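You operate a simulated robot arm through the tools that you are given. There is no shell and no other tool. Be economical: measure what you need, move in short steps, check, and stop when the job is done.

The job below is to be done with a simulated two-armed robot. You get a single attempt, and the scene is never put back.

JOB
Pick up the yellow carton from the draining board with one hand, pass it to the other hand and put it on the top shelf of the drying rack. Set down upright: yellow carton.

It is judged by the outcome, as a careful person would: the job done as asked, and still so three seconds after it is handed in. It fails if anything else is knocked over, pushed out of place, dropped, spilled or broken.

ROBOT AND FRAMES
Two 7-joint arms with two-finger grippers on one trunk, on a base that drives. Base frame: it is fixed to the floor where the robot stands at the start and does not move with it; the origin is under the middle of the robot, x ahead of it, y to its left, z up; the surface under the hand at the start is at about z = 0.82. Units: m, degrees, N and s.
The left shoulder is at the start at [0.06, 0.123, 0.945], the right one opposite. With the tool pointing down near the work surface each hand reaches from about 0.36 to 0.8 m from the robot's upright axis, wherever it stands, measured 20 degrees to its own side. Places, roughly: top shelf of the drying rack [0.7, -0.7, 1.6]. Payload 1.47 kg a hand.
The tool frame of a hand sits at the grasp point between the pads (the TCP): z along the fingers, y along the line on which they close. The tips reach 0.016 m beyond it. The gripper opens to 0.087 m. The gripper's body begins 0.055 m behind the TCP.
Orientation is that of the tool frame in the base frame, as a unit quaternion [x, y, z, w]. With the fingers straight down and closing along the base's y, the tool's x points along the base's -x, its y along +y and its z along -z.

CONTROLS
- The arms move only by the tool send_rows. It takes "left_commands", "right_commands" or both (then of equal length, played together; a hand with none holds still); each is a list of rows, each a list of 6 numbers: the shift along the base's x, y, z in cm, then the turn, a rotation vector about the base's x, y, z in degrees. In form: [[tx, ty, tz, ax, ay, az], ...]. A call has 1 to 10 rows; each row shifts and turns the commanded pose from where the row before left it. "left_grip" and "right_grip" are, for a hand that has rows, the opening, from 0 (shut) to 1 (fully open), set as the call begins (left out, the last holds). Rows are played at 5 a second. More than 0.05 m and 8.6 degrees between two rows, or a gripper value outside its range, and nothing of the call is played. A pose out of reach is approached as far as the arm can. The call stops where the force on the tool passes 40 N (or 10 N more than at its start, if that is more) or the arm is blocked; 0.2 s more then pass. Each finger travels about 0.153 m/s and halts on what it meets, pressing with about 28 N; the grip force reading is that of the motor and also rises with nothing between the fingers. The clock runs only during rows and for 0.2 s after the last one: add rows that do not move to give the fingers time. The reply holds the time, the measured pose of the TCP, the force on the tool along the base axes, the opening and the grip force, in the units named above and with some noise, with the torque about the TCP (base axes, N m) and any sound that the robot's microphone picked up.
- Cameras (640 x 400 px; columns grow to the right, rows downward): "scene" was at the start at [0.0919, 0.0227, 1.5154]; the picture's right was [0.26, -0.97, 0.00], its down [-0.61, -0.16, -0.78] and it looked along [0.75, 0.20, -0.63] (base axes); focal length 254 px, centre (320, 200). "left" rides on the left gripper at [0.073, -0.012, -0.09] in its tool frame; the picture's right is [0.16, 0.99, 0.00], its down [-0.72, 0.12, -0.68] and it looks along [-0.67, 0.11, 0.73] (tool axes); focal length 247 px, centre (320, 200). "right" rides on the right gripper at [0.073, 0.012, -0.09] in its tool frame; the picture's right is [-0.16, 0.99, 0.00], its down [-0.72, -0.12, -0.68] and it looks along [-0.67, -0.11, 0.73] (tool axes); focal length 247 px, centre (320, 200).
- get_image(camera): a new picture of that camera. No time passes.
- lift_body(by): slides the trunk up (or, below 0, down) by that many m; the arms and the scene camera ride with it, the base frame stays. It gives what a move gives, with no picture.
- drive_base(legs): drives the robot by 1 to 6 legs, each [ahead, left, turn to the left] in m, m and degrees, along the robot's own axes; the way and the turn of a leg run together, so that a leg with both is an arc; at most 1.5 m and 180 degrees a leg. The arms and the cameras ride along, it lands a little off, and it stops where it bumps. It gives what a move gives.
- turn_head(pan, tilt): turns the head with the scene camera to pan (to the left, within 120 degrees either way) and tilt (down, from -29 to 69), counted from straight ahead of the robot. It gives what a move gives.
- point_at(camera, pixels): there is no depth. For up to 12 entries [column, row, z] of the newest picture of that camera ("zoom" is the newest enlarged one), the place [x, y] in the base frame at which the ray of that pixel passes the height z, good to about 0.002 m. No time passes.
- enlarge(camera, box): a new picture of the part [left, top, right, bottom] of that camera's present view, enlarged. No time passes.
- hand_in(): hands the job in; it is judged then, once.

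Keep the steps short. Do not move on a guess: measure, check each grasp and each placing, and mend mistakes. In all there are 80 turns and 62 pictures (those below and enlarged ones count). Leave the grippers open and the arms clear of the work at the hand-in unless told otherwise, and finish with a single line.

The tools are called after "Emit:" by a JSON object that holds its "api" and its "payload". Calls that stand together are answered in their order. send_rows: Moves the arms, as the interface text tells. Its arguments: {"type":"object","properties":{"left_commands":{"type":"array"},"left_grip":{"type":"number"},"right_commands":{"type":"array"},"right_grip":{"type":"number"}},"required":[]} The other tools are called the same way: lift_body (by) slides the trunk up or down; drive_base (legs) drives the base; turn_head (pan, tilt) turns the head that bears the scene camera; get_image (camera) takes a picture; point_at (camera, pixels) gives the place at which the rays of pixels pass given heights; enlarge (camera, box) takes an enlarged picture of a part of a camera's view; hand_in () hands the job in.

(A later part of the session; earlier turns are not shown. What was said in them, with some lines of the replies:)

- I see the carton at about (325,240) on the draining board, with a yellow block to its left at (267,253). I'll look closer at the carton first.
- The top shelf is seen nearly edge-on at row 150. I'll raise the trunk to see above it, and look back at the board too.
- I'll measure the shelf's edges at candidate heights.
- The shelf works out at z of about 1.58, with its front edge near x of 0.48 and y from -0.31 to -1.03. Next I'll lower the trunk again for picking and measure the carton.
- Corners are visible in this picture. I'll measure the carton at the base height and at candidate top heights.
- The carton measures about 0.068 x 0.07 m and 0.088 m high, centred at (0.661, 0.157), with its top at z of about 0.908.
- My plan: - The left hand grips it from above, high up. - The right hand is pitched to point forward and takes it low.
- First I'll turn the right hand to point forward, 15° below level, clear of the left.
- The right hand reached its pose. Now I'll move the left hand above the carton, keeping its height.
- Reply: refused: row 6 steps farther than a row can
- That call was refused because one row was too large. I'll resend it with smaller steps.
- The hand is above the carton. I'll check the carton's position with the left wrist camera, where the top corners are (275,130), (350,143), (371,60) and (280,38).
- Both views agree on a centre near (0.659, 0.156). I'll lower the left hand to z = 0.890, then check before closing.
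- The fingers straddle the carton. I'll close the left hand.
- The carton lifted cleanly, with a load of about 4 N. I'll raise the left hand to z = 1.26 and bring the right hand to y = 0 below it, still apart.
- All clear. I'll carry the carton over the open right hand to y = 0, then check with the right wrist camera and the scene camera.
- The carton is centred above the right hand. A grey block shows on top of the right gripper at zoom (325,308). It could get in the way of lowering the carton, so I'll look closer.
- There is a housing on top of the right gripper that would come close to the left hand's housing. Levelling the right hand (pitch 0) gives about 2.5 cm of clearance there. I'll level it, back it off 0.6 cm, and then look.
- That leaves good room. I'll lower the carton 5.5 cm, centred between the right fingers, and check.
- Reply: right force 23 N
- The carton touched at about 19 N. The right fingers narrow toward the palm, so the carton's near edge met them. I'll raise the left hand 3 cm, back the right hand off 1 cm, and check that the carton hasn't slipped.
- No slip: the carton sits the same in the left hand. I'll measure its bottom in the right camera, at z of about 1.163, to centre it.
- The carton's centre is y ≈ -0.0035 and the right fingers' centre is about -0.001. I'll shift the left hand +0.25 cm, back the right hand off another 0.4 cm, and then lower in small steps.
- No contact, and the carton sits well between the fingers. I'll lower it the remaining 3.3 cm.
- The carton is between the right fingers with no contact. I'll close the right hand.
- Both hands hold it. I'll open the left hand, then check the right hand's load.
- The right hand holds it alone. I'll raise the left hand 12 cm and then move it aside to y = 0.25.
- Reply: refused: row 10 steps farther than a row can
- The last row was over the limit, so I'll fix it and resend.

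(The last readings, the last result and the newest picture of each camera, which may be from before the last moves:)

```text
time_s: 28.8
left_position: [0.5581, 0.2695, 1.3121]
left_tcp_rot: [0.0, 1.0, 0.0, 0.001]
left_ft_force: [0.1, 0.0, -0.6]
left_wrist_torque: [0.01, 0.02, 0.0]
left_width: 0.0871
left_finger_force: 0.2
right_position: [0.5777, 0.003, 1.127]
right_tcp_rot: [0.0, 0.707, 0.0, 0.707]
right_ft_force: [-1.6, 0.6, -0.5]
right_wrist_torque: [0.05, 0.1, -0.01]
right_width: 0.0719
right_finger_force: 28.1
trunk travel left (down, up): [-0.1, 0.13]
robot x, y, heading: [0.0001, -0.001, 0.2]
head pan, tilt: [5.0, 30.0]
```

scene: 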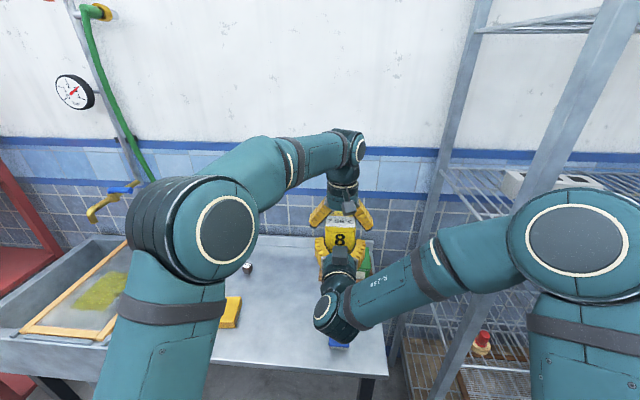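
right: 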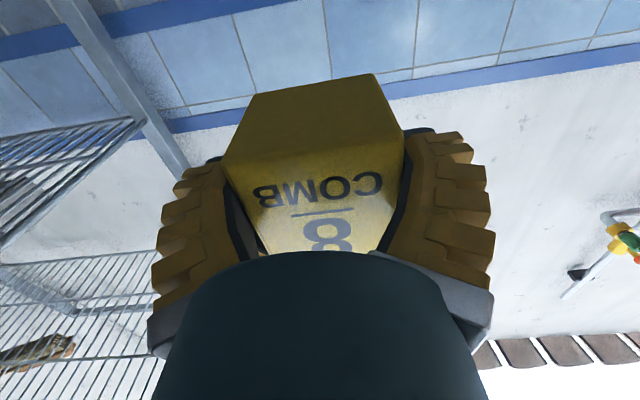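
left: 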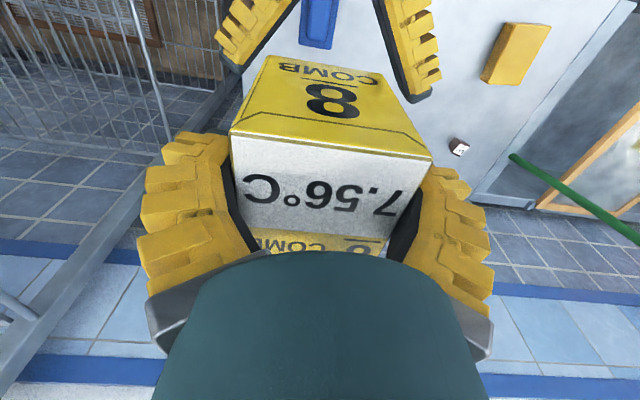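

The carton is in the right hand. Next I'll tuck the left arm in and look at the floor to the right and behind before driving.

Emit:
{"api": "send_rows", "payload": {"left_commands": [[-3.5, 1.5, -2.5, 0, 0, 0], [-3.5, 1.5, -2.5, 0, 0, 0], [-3.5, 1.5, -2.5, 0, 0, 0], [-3.5, 1.5, -2.5, 0, 0, 0], [0, 0, 0, 0, 0, 0]]}}

Emit:
{"api": "turn_head", "payload": {"pan": -105, "tilt": 40}}

Emit:
{"api": "get_image", "payload": {"camera": "scene"}}

Emit:
{"api": "turn_head", "payload": {"pan": 120, "tilt": 40}}

Emit:
{"api": "get_image", "payload": {"camera": "scene"}}

```text
time_s: 30.0
left_position: [0.4181, 0.3291, 1.2087]
left_tcp_rot: [0.001, 1.0, 0.0, 0.001]
left_ft_force: [-0.1, -0.2, 0.6]
left_wrist_torque: [0.01, 0.02, -0.01]
left_width: 0.0867
left_finger_force: 0.0
right_position: [0.5786, 0.0006, 1.1274]
right_tcp_rot: [0.0, 0.707, 0.0, 0.707]
right_ft_force: [0.2, -0.2, 0.4]
right_wrist_torque: [-0.03, 0.07, 0.02]
right_width: 0.0719
right_finger_force: 27.6
trunk travel left (down, up): [-0.1, 0.13]
robot x, y, heading: [0.0004, 0.0024, -0.3]
head pan, tilt: [5.0, 30.0]
```

```text
time_s: 31.9
left_position: [0.4173, 0.3303, 1.2076]
left_tcp_rot: [0.0, 1.0, -0.001, 0.0]
left_ft_force: [0.5, 0.3, -0.5]
left_wrist_torque: [-0.01, -0.01, -0.02]
left_width: 0.0871
left_finger_force: 0.0
right_position: [0.5783, 0.0014, 1.1273]
right_tcp_rot: [0.0, 0.707, 0.0, 0.707]
right_ft_force: [-0.5, 0.0, 0.6]
right_wrist_torque: [0.0, 0.07, -0.02]
right_width: 0.0719
right_finger_force: 28.2
trunk travel left (down, up): [-0.1, 0.13]
robot x, y, heading: [0.0045, 0.0043, -0.3]
head pan, tilt: [-105.0, 40.0]
```

```text
26 pictures are left
```

scene: 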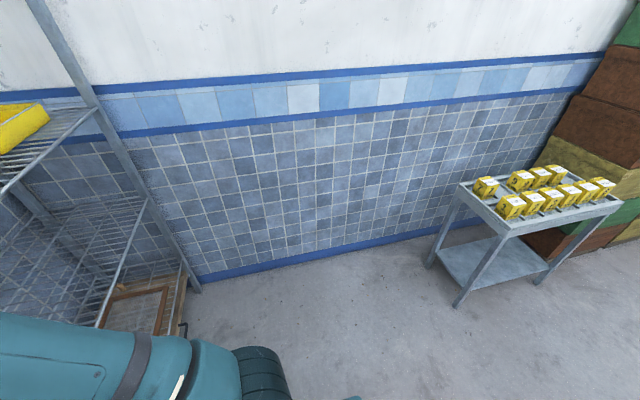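

```text
time_s: 35.1
left_position: [0.4177, 0.3295, 1.2083]
left_tcp_rot: [0.0, 1.0, 0.0, 0.0]
left_ft_force: [0.2, -1.3, -0.3]
left_wrist_torque: [0.01, 0.01, 0.0]
left_width: 0.0871
left_finger_force: 0.0
right_position: [0.5784, 0.0015, 1.1276]
right_tcp_rot: [0.0, 0.707, 0.0, 0.707]
right_ft_force: [-0.3, 0.1, -0.5]
right_wrist_torque: [-0.02, 0.06, 0.02]
right_width: 0.0718
right_finger_force: 27.5
trunk travel left (down, up): [-0.1, 0.13]
robot x, y, heading: [-0.0009, -0.0015, 0.3]
head pan, tilt: [120.0, 40.0]
```

```text
25 pictures are left
```

scene: 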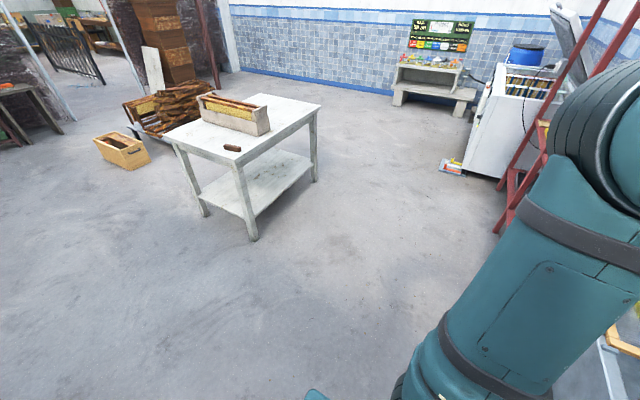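

There is plenty of free floor. I'll drive back 0.40 m, then right 0.48 m.

Emit:
{"api": "drive_base", "payload": {"legs": [[-0.4, 0, 0], [0, -0.48, 0]]}}

Emit:
{"api": "lift_body", "payload": {"by": 0.13}}

Emit:
{"api": "turn_head", "payload": {"pan": -10, "tilt": 12}}

Emit:
{"api": "get_image", "payload": {"camera": "scene"}}

```text
time_s: 41.9
left_position: [0.0221, -0.1532, 1.2078]
left_tcp_rot: [0.007, 1.0, 0.001, 0.0]
left_ft_force: [0.7, -0.2, -0.1]
left_wrist_torque: [0.01, -0.02, -0.02]
left_width: 0.0869
left_finger_force: 0.1
right_position: [0.1787, -0.4831, 1.1263]
right_tcp_rot: [0.005, 0.707, -0.004, 0.707]
right_ft_force: [-0.8, -0.5, -0.4]
right_wrist_torque: [0.0, 0.01, 0.02]
right_width: 0.0713
right_finger_force: 28.1
trunk travel left (down, up): [-0.1, 0.13]
robot x, y, heading: [-0.3978, -0.4766, -0.8]
head pan, tilt: [120.0, 40.0]
```

```text
time_s: 43.5
left_position: [0.0231, -0.1526, 1.338]
left_tcp_rot: [0.006, 1.0, 0.0, -0.001]
left_ft_force: [0.2, -0.2, 0.1]
left_wrist_torque: [0.0, 0.01, -0.01]
left_width: 0.0871
left_finger_force: 0.0
right_position: [0.1804, -0.4833, 1.2558]
right_tcp_rot: [0.006, 0.707, -0.006, 0.707]
right_ft_force: [0.5, 0.2, -4.2]
right_wrist_torque: [0.02, 0.07, 0.02]
right_width: 0.0717
right_finger_force: 28.2
trunk travel left (down, up): [-0.23, 0.0]
robot x, y, heading: [-0.3977, -0.4793, -0.9]
head pan, tilt: [120.0, 40.0]
```

```text
time_s: 45.6
left_position: [0.0233, -0.1516, 1.3372]
left_tcp_rot: [0.006, 1.0, 0.0, -0.001]
left_ft_force: [0.1, 0.3, -1.4]
left_wrist_torque: [0.01, -0.02, -0.02]
left_width: 0.087
left_finger_force: 0.0
right_position: [0.1801, -0.4831, 1.2569]
right_tcp_rot: [0.004, 0.707, -0.004, 0.707]
right_ft_force: [0.1, 0.2, -3.7]
right_wrist_torque: [0.01, 0.1, 0.01]
right_width: 0.0712
right_finger_force: 27.7
trunk travel left (down, up): [-0.23, 0.0]
robot x, y, heading: [-0.3993, -0.4788, -0.8]
head pan, tilt: [-10.0, 12.0]
```

```text
24 pictures are left
```

scene: 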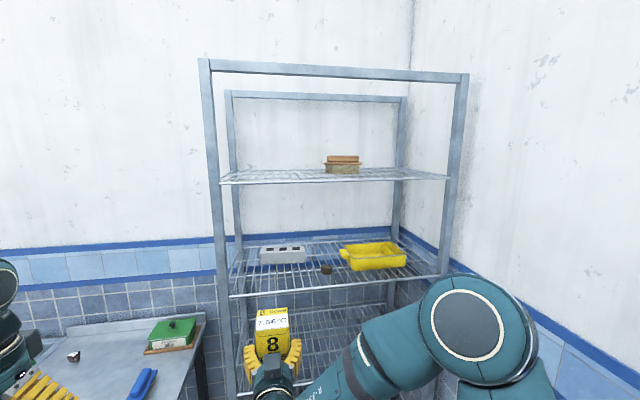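

The front of the rack is in view: front-left shelf corner at (220,184), front-right at (447,178). I'll triangulate the shelf height against the earlier view.

Emit:
{"api": "enlarge", "payload": {"camera": "scene", "box": [200, 100, 460, 262]}}

Emit:
{"api": "point_at", "payload": {"camera": "scene", "pixels": [[222, 184, 1.6], [222, 184, 1.56], [447, 178, 1.6], [447, 178, 1.56], [228, 172, 1.6], [228, 172, 1.56], [343, 175, 1.6], [230, 299, 1.2], [230, 299, 1.1], [435, 277, 1.2], [435, 277, 1.1]]}}

```text
2.46 times, centred on (330, 181) of scene
```

zoom: 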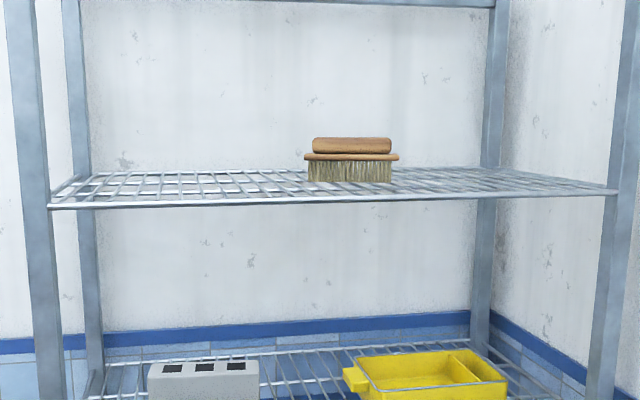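

```text
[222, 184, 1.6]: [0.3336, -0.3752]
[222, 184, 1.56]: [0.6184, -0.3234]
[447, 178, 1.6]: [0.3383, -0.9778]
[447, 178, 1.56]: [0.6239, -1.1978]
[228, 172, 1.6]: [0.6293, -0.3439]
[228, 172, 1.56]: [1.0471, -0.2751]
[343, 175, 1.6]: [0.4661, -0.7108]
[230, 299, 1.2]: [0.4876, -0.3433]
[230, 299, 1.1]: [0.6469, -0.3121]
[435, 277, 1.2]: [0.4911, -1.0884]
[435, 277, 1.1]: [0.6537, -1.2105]
```

The two views agree: shelf top z ≈ 1.577, front edge x ≈ 0.497, y from -0.34 to -1.10, with the brush near the back. I'll raise the right hand out here to z ≈ 1.66, at y ≈ -0.60.

Emit:
{"api": "send_rows", "payload": {"right_commands": [[-0.3, -1.2, 4.1, 0, 0, 0], [-0.3, -1.2, 4.1, 0, 0, 0], [-0.3, -1.2, 4.1, 0, 0, 0], [-0.3, -1.2, 4.1, 0, 0, 0], [-0.3, -1.2, 4.1, 0, 0, 0], [-0.3, -1.2, 4.1, 0, 0, 0], [-0.3, -1.2, 4.1, 0, 0, 0], [-0.3, -1.2, 4.1, 0, 0, 0], [-0.3, -1.2, 4.1, 0, 0, 0], [-0.3, -1, 3.4, 0, 0, 0.8]]}}

Emit:
{"api": "get_image", "payload": {"camera": "scene"}}

```text
time_s: 47.8
left_position: [0.023, -0.153, 1.3389]
left_tcp_rot: [0.006, 1.0, -0.001, 0.0]
left_ft_force: [0.1, 0.9, 0.3]
left_wrist_torque: [-0.02, -0.01, -0.01]
left_width: 0.0871
left_finger_force: 0.0
right_position: [0.151, -0.5977, 1.6622]
right_tcp_rot: [-0.001, 0.707, 0.001, 0.707]
right_ft_force: [0.0, 0.5, -3.3]
right_wrist_torque: [-0.02, 0.07, -0.01]
right_width: 0.0712
right_finger_force: 28.0
trunk travel left (down, up): [-0.23, 0.0]
robot x, y, heading: [-0.3958, -0.4802, -0.7]
head pan, tilt: [-10.0, 12.0]
```

```text
22 pictures are left
```

scene: 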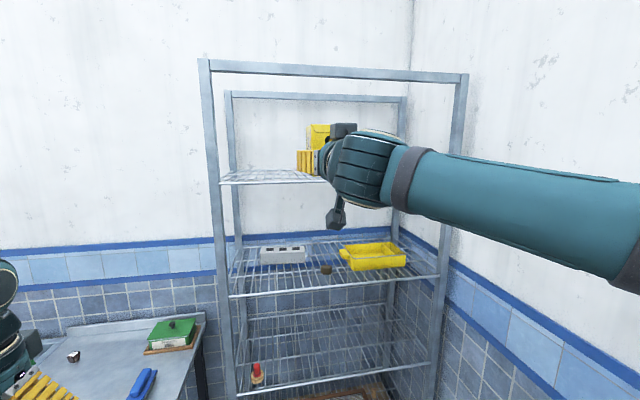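

It reached 1.662. The lower camera housing hangs below and must stay in front of the shelf edge. I'll drive ahead 0.35 m with the carton about 6 cm above the shelf.

Emit:
{"api": "drive_base", "payload": {"legs": [[0.35, 0, 0.7]]}}

Emit:
{"api": "get_image", "payload": {"camera": "right"}}

Emit:
{"api": "get_image", "payload": {"camera": "scene"}}

```text
time_s: 50.1
left_position: [0.3743, -0.148, 1.3379]
left_tcp_rot: [-0.002, 1.0, 0.001, 0.001]
left_ft_force: [0.3, -0.3, 0.1]
left_wrist_torque: [0.02, 0.02, -0.01]
left_width: 0.0871
left_finger_force: 0.0
right_position: [0.51, -0.5905, 1.6606]
right_tcp_rot: [-0.006, 0.707, 0.007, 0.707]
right_ft_force: [1.4, -0.1, -3.3]
right_wrist_torque: [-0.01, 0.11, 0.01]
right_width: 0.071
right_finger_force: 27.8
trunk travel left (down, up): [-0.23, 0.0]
robot x, y, heading: [-0.048, -0.4769, 0.2]
head pan, tilt: [-10.0, 12.0]
```

```text
21 pictures are left
```

right: 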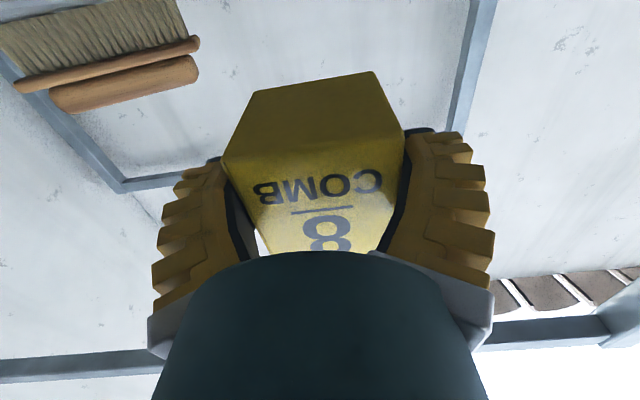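

```text
20 pictures are left
```

scene: 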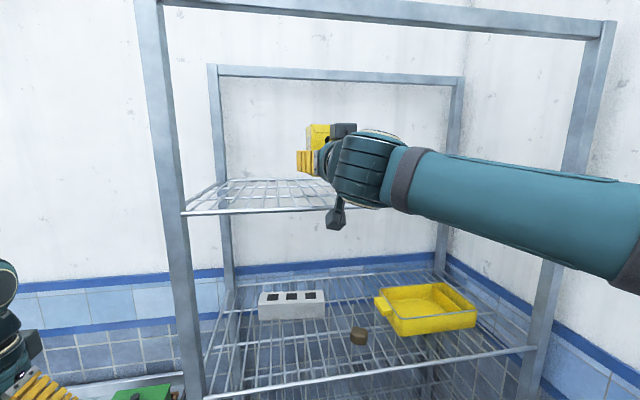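

I'll re-measure the front edge from this nearer view, using (187,214), (300,210) and wire points.

Emit:
{"api": "point_at", "payload": {"camera": "scene", "pixels": [[187, 214, 1.577], [187, 214, 1.587], [187, 214, 1.567], [300, 209, 1.577], [228, 181, 1.577], [376, 207, 1.577], [290, 195, 1.577]]}}

Emit:
{"api": "enlarge", "payload": {"camera": "scene", "box": [170, 110, 410, 260]}}

```text
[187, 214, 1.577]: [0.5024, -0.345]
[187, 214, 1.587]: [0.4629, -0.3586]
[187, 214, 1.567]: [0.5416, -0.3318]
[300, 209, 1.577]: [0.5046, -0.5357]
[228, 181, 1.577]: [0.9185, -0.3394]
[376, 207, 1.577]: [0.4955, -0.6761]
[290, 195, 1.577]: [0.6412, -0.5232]
```

```text
2.67 times, centred on (290, 185) of scene
```

zoom: 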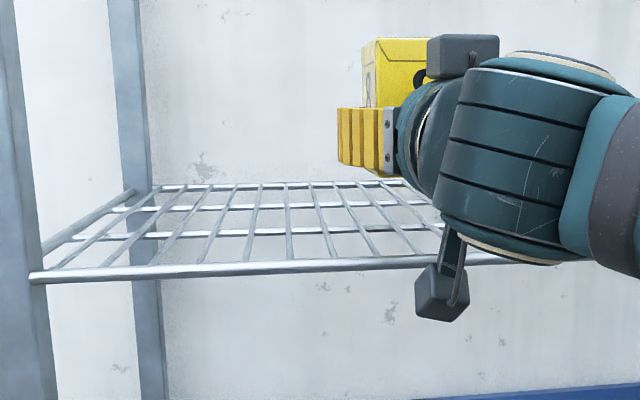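

The edge is confirmed at x ≈ 0.50, z ≈ 1.577. I'll move the hand 3.5 cm forward to x ≈ 0.545, keeping the wrist parts outside the edge, then lower 4 cm and look.

Emit:
{"api": "send_rows", "payload": {"right_commands": [[1.2, 0, 0, 0, 0, 0], [1.2, 0, 0, 0, 0, 0], [1.1, 0, 0, 0, 0, 0], [0, 0, -1.5, 0, 0, 0], [0, 0, -1.5, 0, 0, 0], [0, 0, -1, 0, 0, 0], [0, 0, 0, 0, 0, 0]]}}

Emit:
{"api": "enlarge", "payload": {"camera": "scene", "box": [230, 110, 410, 222]}}

Emit:
{"api": "get_image", "payload": {"camera": "right"}}

```text
time_s: 51.7
left_position: [0.3743, -0.1476, 1.337]
left_tcp_rot: [-0.002, 1.0, 0.0, 0.0]
left_ft_force: [0.5, -0.1, -0.1]
left_wrist_torque: [0.01, 0.02, 0.0]
left_width: 0.0871
left_finger_force: 0.0
right_position: [0.5449, -0.5914, 1.62]
right_tcp_rot: [-0.005, 0.707, 0.006, 0.707]
right_ft_force: [1.0, 1.0, -3.6]
right_wrist_torque: [0.02, 0.08, 0.03]
right_width: 0.071
right_finger_force: 27.6
trunk travel left (down, up): [-0.23, 0.0]
robot x, y, heading: [-0.0419, -0.4819, 0.2]
head pan, tilt: [-10.0, 12.0]
```

```text
3.56 times, centred on (320, 166) of scene
```

zoom: 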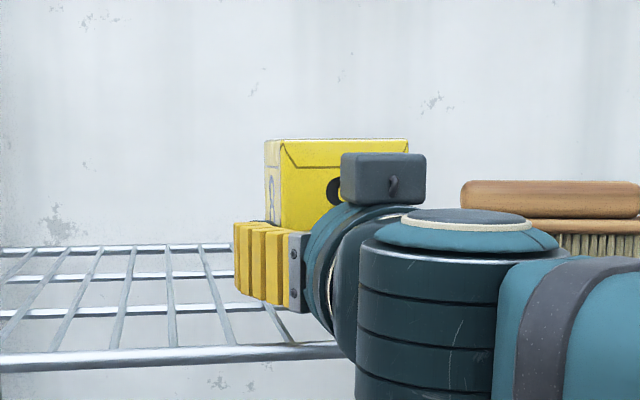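

```text
17 pictures are left
```

right: 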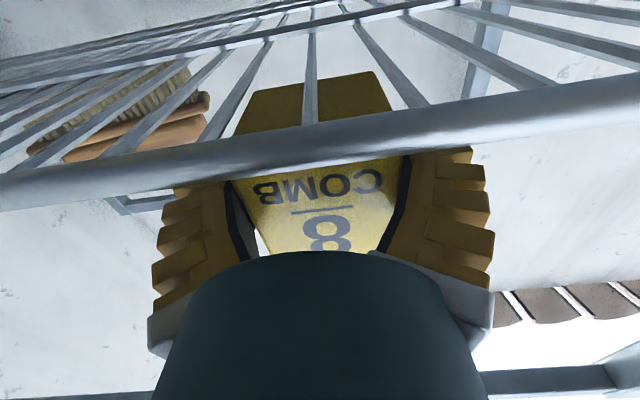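

From below, the front rod crosses at row ~145 with the carton above and behind it. I'll check the rod's position with this camera.

Emit:
{"api": "point_at", "payload": {"camera": "right", "pixels": [[320, 141, 1.573], [320, 160, 1.571], [320, 122, 1.571], [320, 252, 1.58], [310, 60, 1.573]]}}

```text
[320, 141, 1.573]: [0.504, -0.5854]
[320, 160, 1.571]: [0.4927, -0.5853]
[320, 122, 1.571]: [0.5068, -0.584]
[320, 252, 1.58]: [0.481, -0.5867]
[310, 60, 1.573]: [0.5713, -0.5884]
```

The rod is at x ≈ 0.50 and the gripper dome ends at x ≈ 0.48, so there is room. I'll lower 1.2 cm gently.

Emit:
{"api": "send_rows", "payload": {"right_commands": [[0, 0, -0.4, 0, 0, 0], [0, 0, -0.4, 0, 0, 0], [0, 0, -0.4, 0, 0, 0], [0, 0, 0, 0, 0, 0]]}}

Emit:
{"api": "send_rows", "payload": {"right_commands": [[0, 0, -0.2, 0, 0, 0], [0, 0, 0, 0, 0, 0]]}}

```text
time_s: 52.7
left_position: [0.3732, -0.148, 1.338]
left_tcp_rot: [-0.002, 1.0, -0.001, 0.0]
left_ft_force: [-0.7, 0.0, 0.3]
left_wrist_torque: [0.0, -0.01, -0.02]
left_width: 0.0871
left_finger_force: 0.0
right_position: [0.5436, -0.5911, 1.6088]
right_tcp_rot: [-0.005, 0.707, 0.005, 0.708]
right_ft_force: [1.6, -0.1, 1.1]
right_wrist_torque: [0.17, -0.3, -0.05]
right_width: 0.0709
right_finger_force: 28.0
trunk travel left (down, up): [-0.23, 0.0]
robot x, y, heading: [-0.0426, -0.4784, 0.1]
head pan, tilt: [-10.0, 12.0]
```

```text
time_s: 53.3
left_position: [0.3741, -0.1483, 1.3373]
left_tcp_rot: [-0.002, 1.0, 0.0, 0.0]
left_ft_force: [0.2, -0.8, 1.0]
left_wrist_torque: [0.01, 0.02, 0.01]
left_width: 0.087
left_finger_force: 0.0
right_position: [0.5429, -0.5907, 1.6067]
right_tcp_rot: [-0.006, 0.707, 0.006, 0.707]
right_ft_force: [3.3, -0.1, 7.6]
right_wrist_torque: [-0.03, -0.58, 0.0]
right_width: 0.0711
right_finger_force: 28.1
trunk travel left (down, up): [-0.23, 0.0]
robot x, y, heading: [-0.0432, -0.4801, 0.3]
head pan, tilt: [-10.0, 12.0]
```

The carton is in contact: about 11 N net, centred toward its far edge. I'll look from the wrist and the scene before releasing.

Emit:
{"api": "get_image", "payload": {"camera": "right"}}

Emit:
{"api": "enlarge", "payload": {"camera": "scene", "box": [270, 120, 366, 180]}}

```text
16 pictures are left
```

right: 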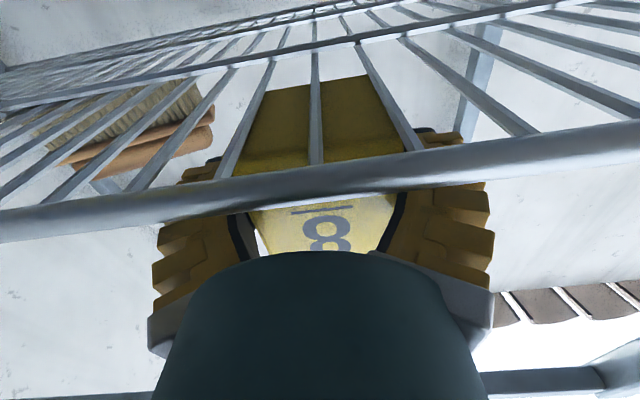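

```text
6.67 times, centred on (318, 150) of scene
```

zoom: 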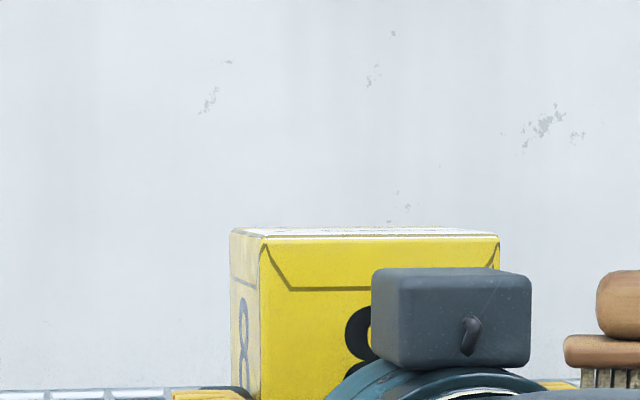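

It sits over three wires. I'll level it by pitching up 1° and lower 1 mm more, then read the force.

Emit:
{"api": "send_rows", "payload": {"right_commands": [[0, 0, -0.1, 0, -1.0, 0], [0, 0, 0, 0, 0, 0]]}}

```text
time_s: 53.9
left_position: [0.3732, -0.1479, 1.3393]
left_tcp_rot: [-0.002, 1.0, -0.001, 0.001]
left_ft_force: [0.2, 0.2, 0.1]
left_wrist_torque: [-0.02, 0.01, -0.01]
left_width: 0.087
left_finger_force: 0.0
right_position: [0.5429, -0.5913, 1.6085]
right_tcp_rot: [-0.006, 0.7, 0.007, 0.714]
right_ft_force: [-0.1, -1.4, 13.0]
right_wrist_torque: [-0.22, 0.26, 0.02]
right_width: 0.0709
right_finger_force: 28.1
trunk travel left (down, up): [-0.23, 0.0]
robot x, y, heading: [-0.0414, -0.4829, 0.2]
head pan, tilt: [-10.0, 12.0]
```

The torque has changed sign, so level is just between the two. I'll take back 0.4° and then open the right hand.

Emit:
{"api": "send_rows", "payload": {"right_commands": [[0, 0, 0, 0, 0.4, 0], [0, 0, 0, 0, 0, 0]]}}

Emit:
{"api": "send_rows", "payload": {"right_commands": [[0, 0, 0, 0, 0, 0], [0, 0, 0, 0, 0, 0], [0, 0, 0, 0, 0, 0]], "right_grip": 1}}

Emit:
{"api": "get_image", "payload": {"camera": "right"}}

Emit:
{"api": "enlarge", "payload": {"camera": "scene", "box": [250, 110, 410, 210]}}

```text
time_s: 54.5
left_position: [0.3729, -0.1471, 1.3389]
left_tcp_rot: [-0.002, 1.0, 0.0, 0.001]
left_ft_force: [0.7, -0.6, -0.2]
left_wrist_torque: [0.02, 0.02, 0.01]
left_width: 0.0868
left_finger_force: 0.1
right_position: [0.5427, -0.5908, 1.6082]
right_tcp_rot: [-0.006, 0.702, 0.006, 0.712]
right_ft_force: [2.3, -1.6, 19.1]
right_wrist_torque: [-0.1, 0.25, 0.04]
right_width: 0.0711
right_finger_force: 27.9
trunk travel left (down, up): [-0.23, 0.0]
robot x, y, heading: [-0.042, -0.4802, 0.3]
head pan, tilt: [-10.0, 12.0]
```

```text
time_s: 55.3
left_position: [0.3749, -0.1475, 1.3382]
left_tcp_rot: [-0.002, 1.0, 0.0, 0.0]
left_ft_force: [-0.4, 0.2, -0.2]
left_wrist_torque: [0.03, 0.01, 0.0]
left_width: 0.0869
left_finger_force: 0.1
right_position: [0.5441, -0.5915, 1.6054]
right_tcp_rot: [-0.006, 0.703, 0.006, 0.711]
right_ft_force: [0.4, -1.5, -0.1]
right_wrist_torque: [-0.02, -0.02, 0.01]
right_width: 0.0871
right_finger_force: 0.0
trunk travel left (down, up): [-0.23, 0.0]
robot x, y, heading: [-0.0436, -0.4771, 0.1]
head pan, tilt: [-10.0, 12.0]
```

```text
14 pictures are left
```

right: 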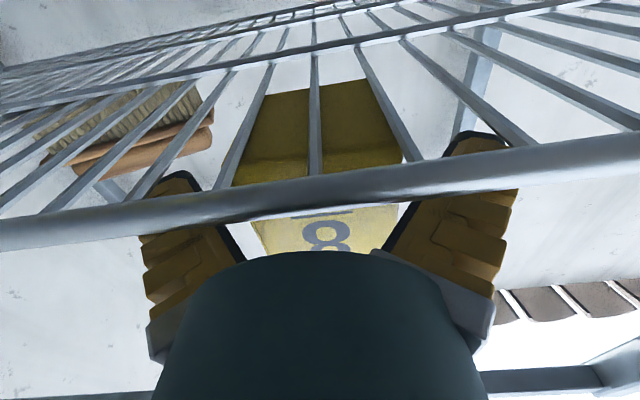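

```text
4.00 times, centred on (330, 160) of scene
```

zoom: 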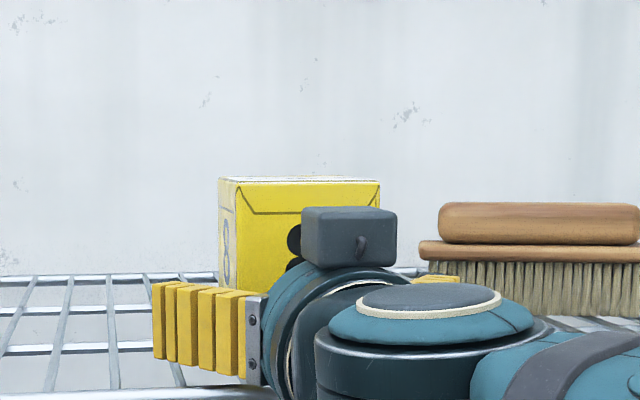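

The carton stands free and level. I'll withdraw straight back, slowly at first.

Emit:
{"api": "send_rows", "payload": {"right_commands": [[-0.5, 0, 0, 0, 0, 0], [-1, 0, 0, 0, 0, 0], [-2, 0, 0, 0, 0, 0], [-3, 0, 0, 0, 0, 0], [-4, 0, 0, 0, 0, 0], [-4, 0, 0, 0, 0, 0], [0, 0, 0, 0, 0, 0]]}}

Emit:
{"api": "get_image", "payload": {"camera": "scene"}}

```text
time_s: 56.9
left_position: [0.3757, -0.1459, 1.3373]
left_tcp_rot: [-0.001, 1.0, -0.001, 0.0]
left_ft_force: [0.8, 0.0, -0.8]
left_wrist_torque: [0.0, 0.02, -0.01]
left_width: 0.0869
left_finger_force: 0.1
right_position: [0.3996, -0.5872, 1.6063]
right_tcp_rot: [-0.006, 0.703, 0.006, 0.711]
right_ft_force: [0.3, 0.2, -0.4]
right_wrist_torque: [0.0, -0.03, -0.03]
right_width: 0.0869
right_finger_force: 0.0
trunk travel left (down, up): [-0.23, 0.0]
robot x, y, heading: [-0.0447, -0.4817, 0.2]
head pan, tilt: [-10.0, 12.0]
```

```text
12 pictures are left
```

scene: 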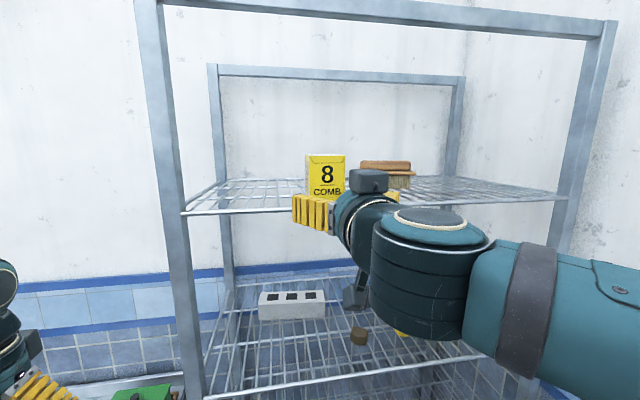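

The fingers are clear of the carton. I'll back the base off 0.3 m and take a final look at the shelf and the board.

Emit:
{"api": "drive_base", "payload": {"legs": [[-0.3, 0, 0]]}}

Emit:
{"api": "get_image", "payload": {"camera": "scene"}}

Emit:
{"api": "enlarge", "payload": {"camera": "scene", "box": [230, 100, 430, 225]}}

```text
time_s: 58.9
left_position: [0.0795, -0.1479, 1.3383]
left_tcp_rot: [-0.002, 1.0, 0.0, 0.0]
left_ft_force: [-0.1, -0.6, -0.2]
left_wrist_torque: [-0.01, -0.01, -0.02]
left_width: 0.0872
left_finger_force: 0.0
right_position: [0.1028, -0.589, 1.607]
right_tcp_rot: [-0.006, 0.703, 0.007, 0.711]
right_ft_force: [0.1, -0.6, -0.3]
right_wrist_torque: [0.04, 0.04, 0.01]
right_width: 0.0867
right_finger_force: 0.0
trunk travel left (down, up): [-0.23, 0.0]
robot x, y, heading: [-0.3376, -0.4779, 0.2]
head pan, tilt: [-10.0, 12.0]
```

```text
11 pictures are left
```

scene: 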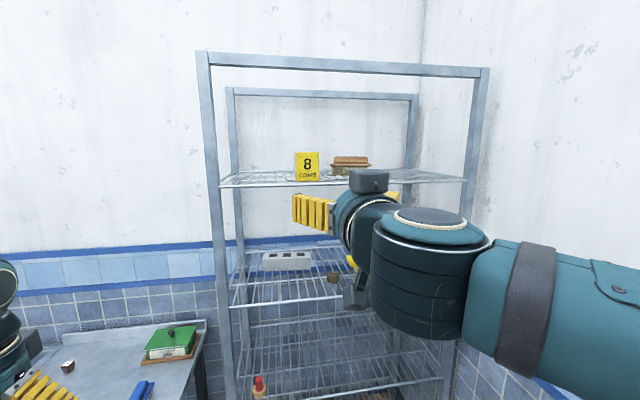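

```text
3.20 times, centred on (330, 162) of scene
```

zoom: 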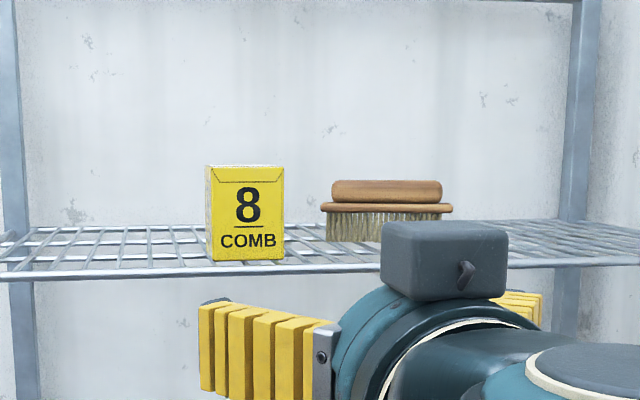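

The carton stands upright on the top shelf, everything else is in place, the grippers are open and the arms are clear. I'll hand in.

Emit:
{"api": "hand_in", "payload": {}}

```text
The job is handed in.
```

The yellow carton was picked up with the left hand, passed to the right and set upright on the top shelf of the drying rack, and the job is handed in.
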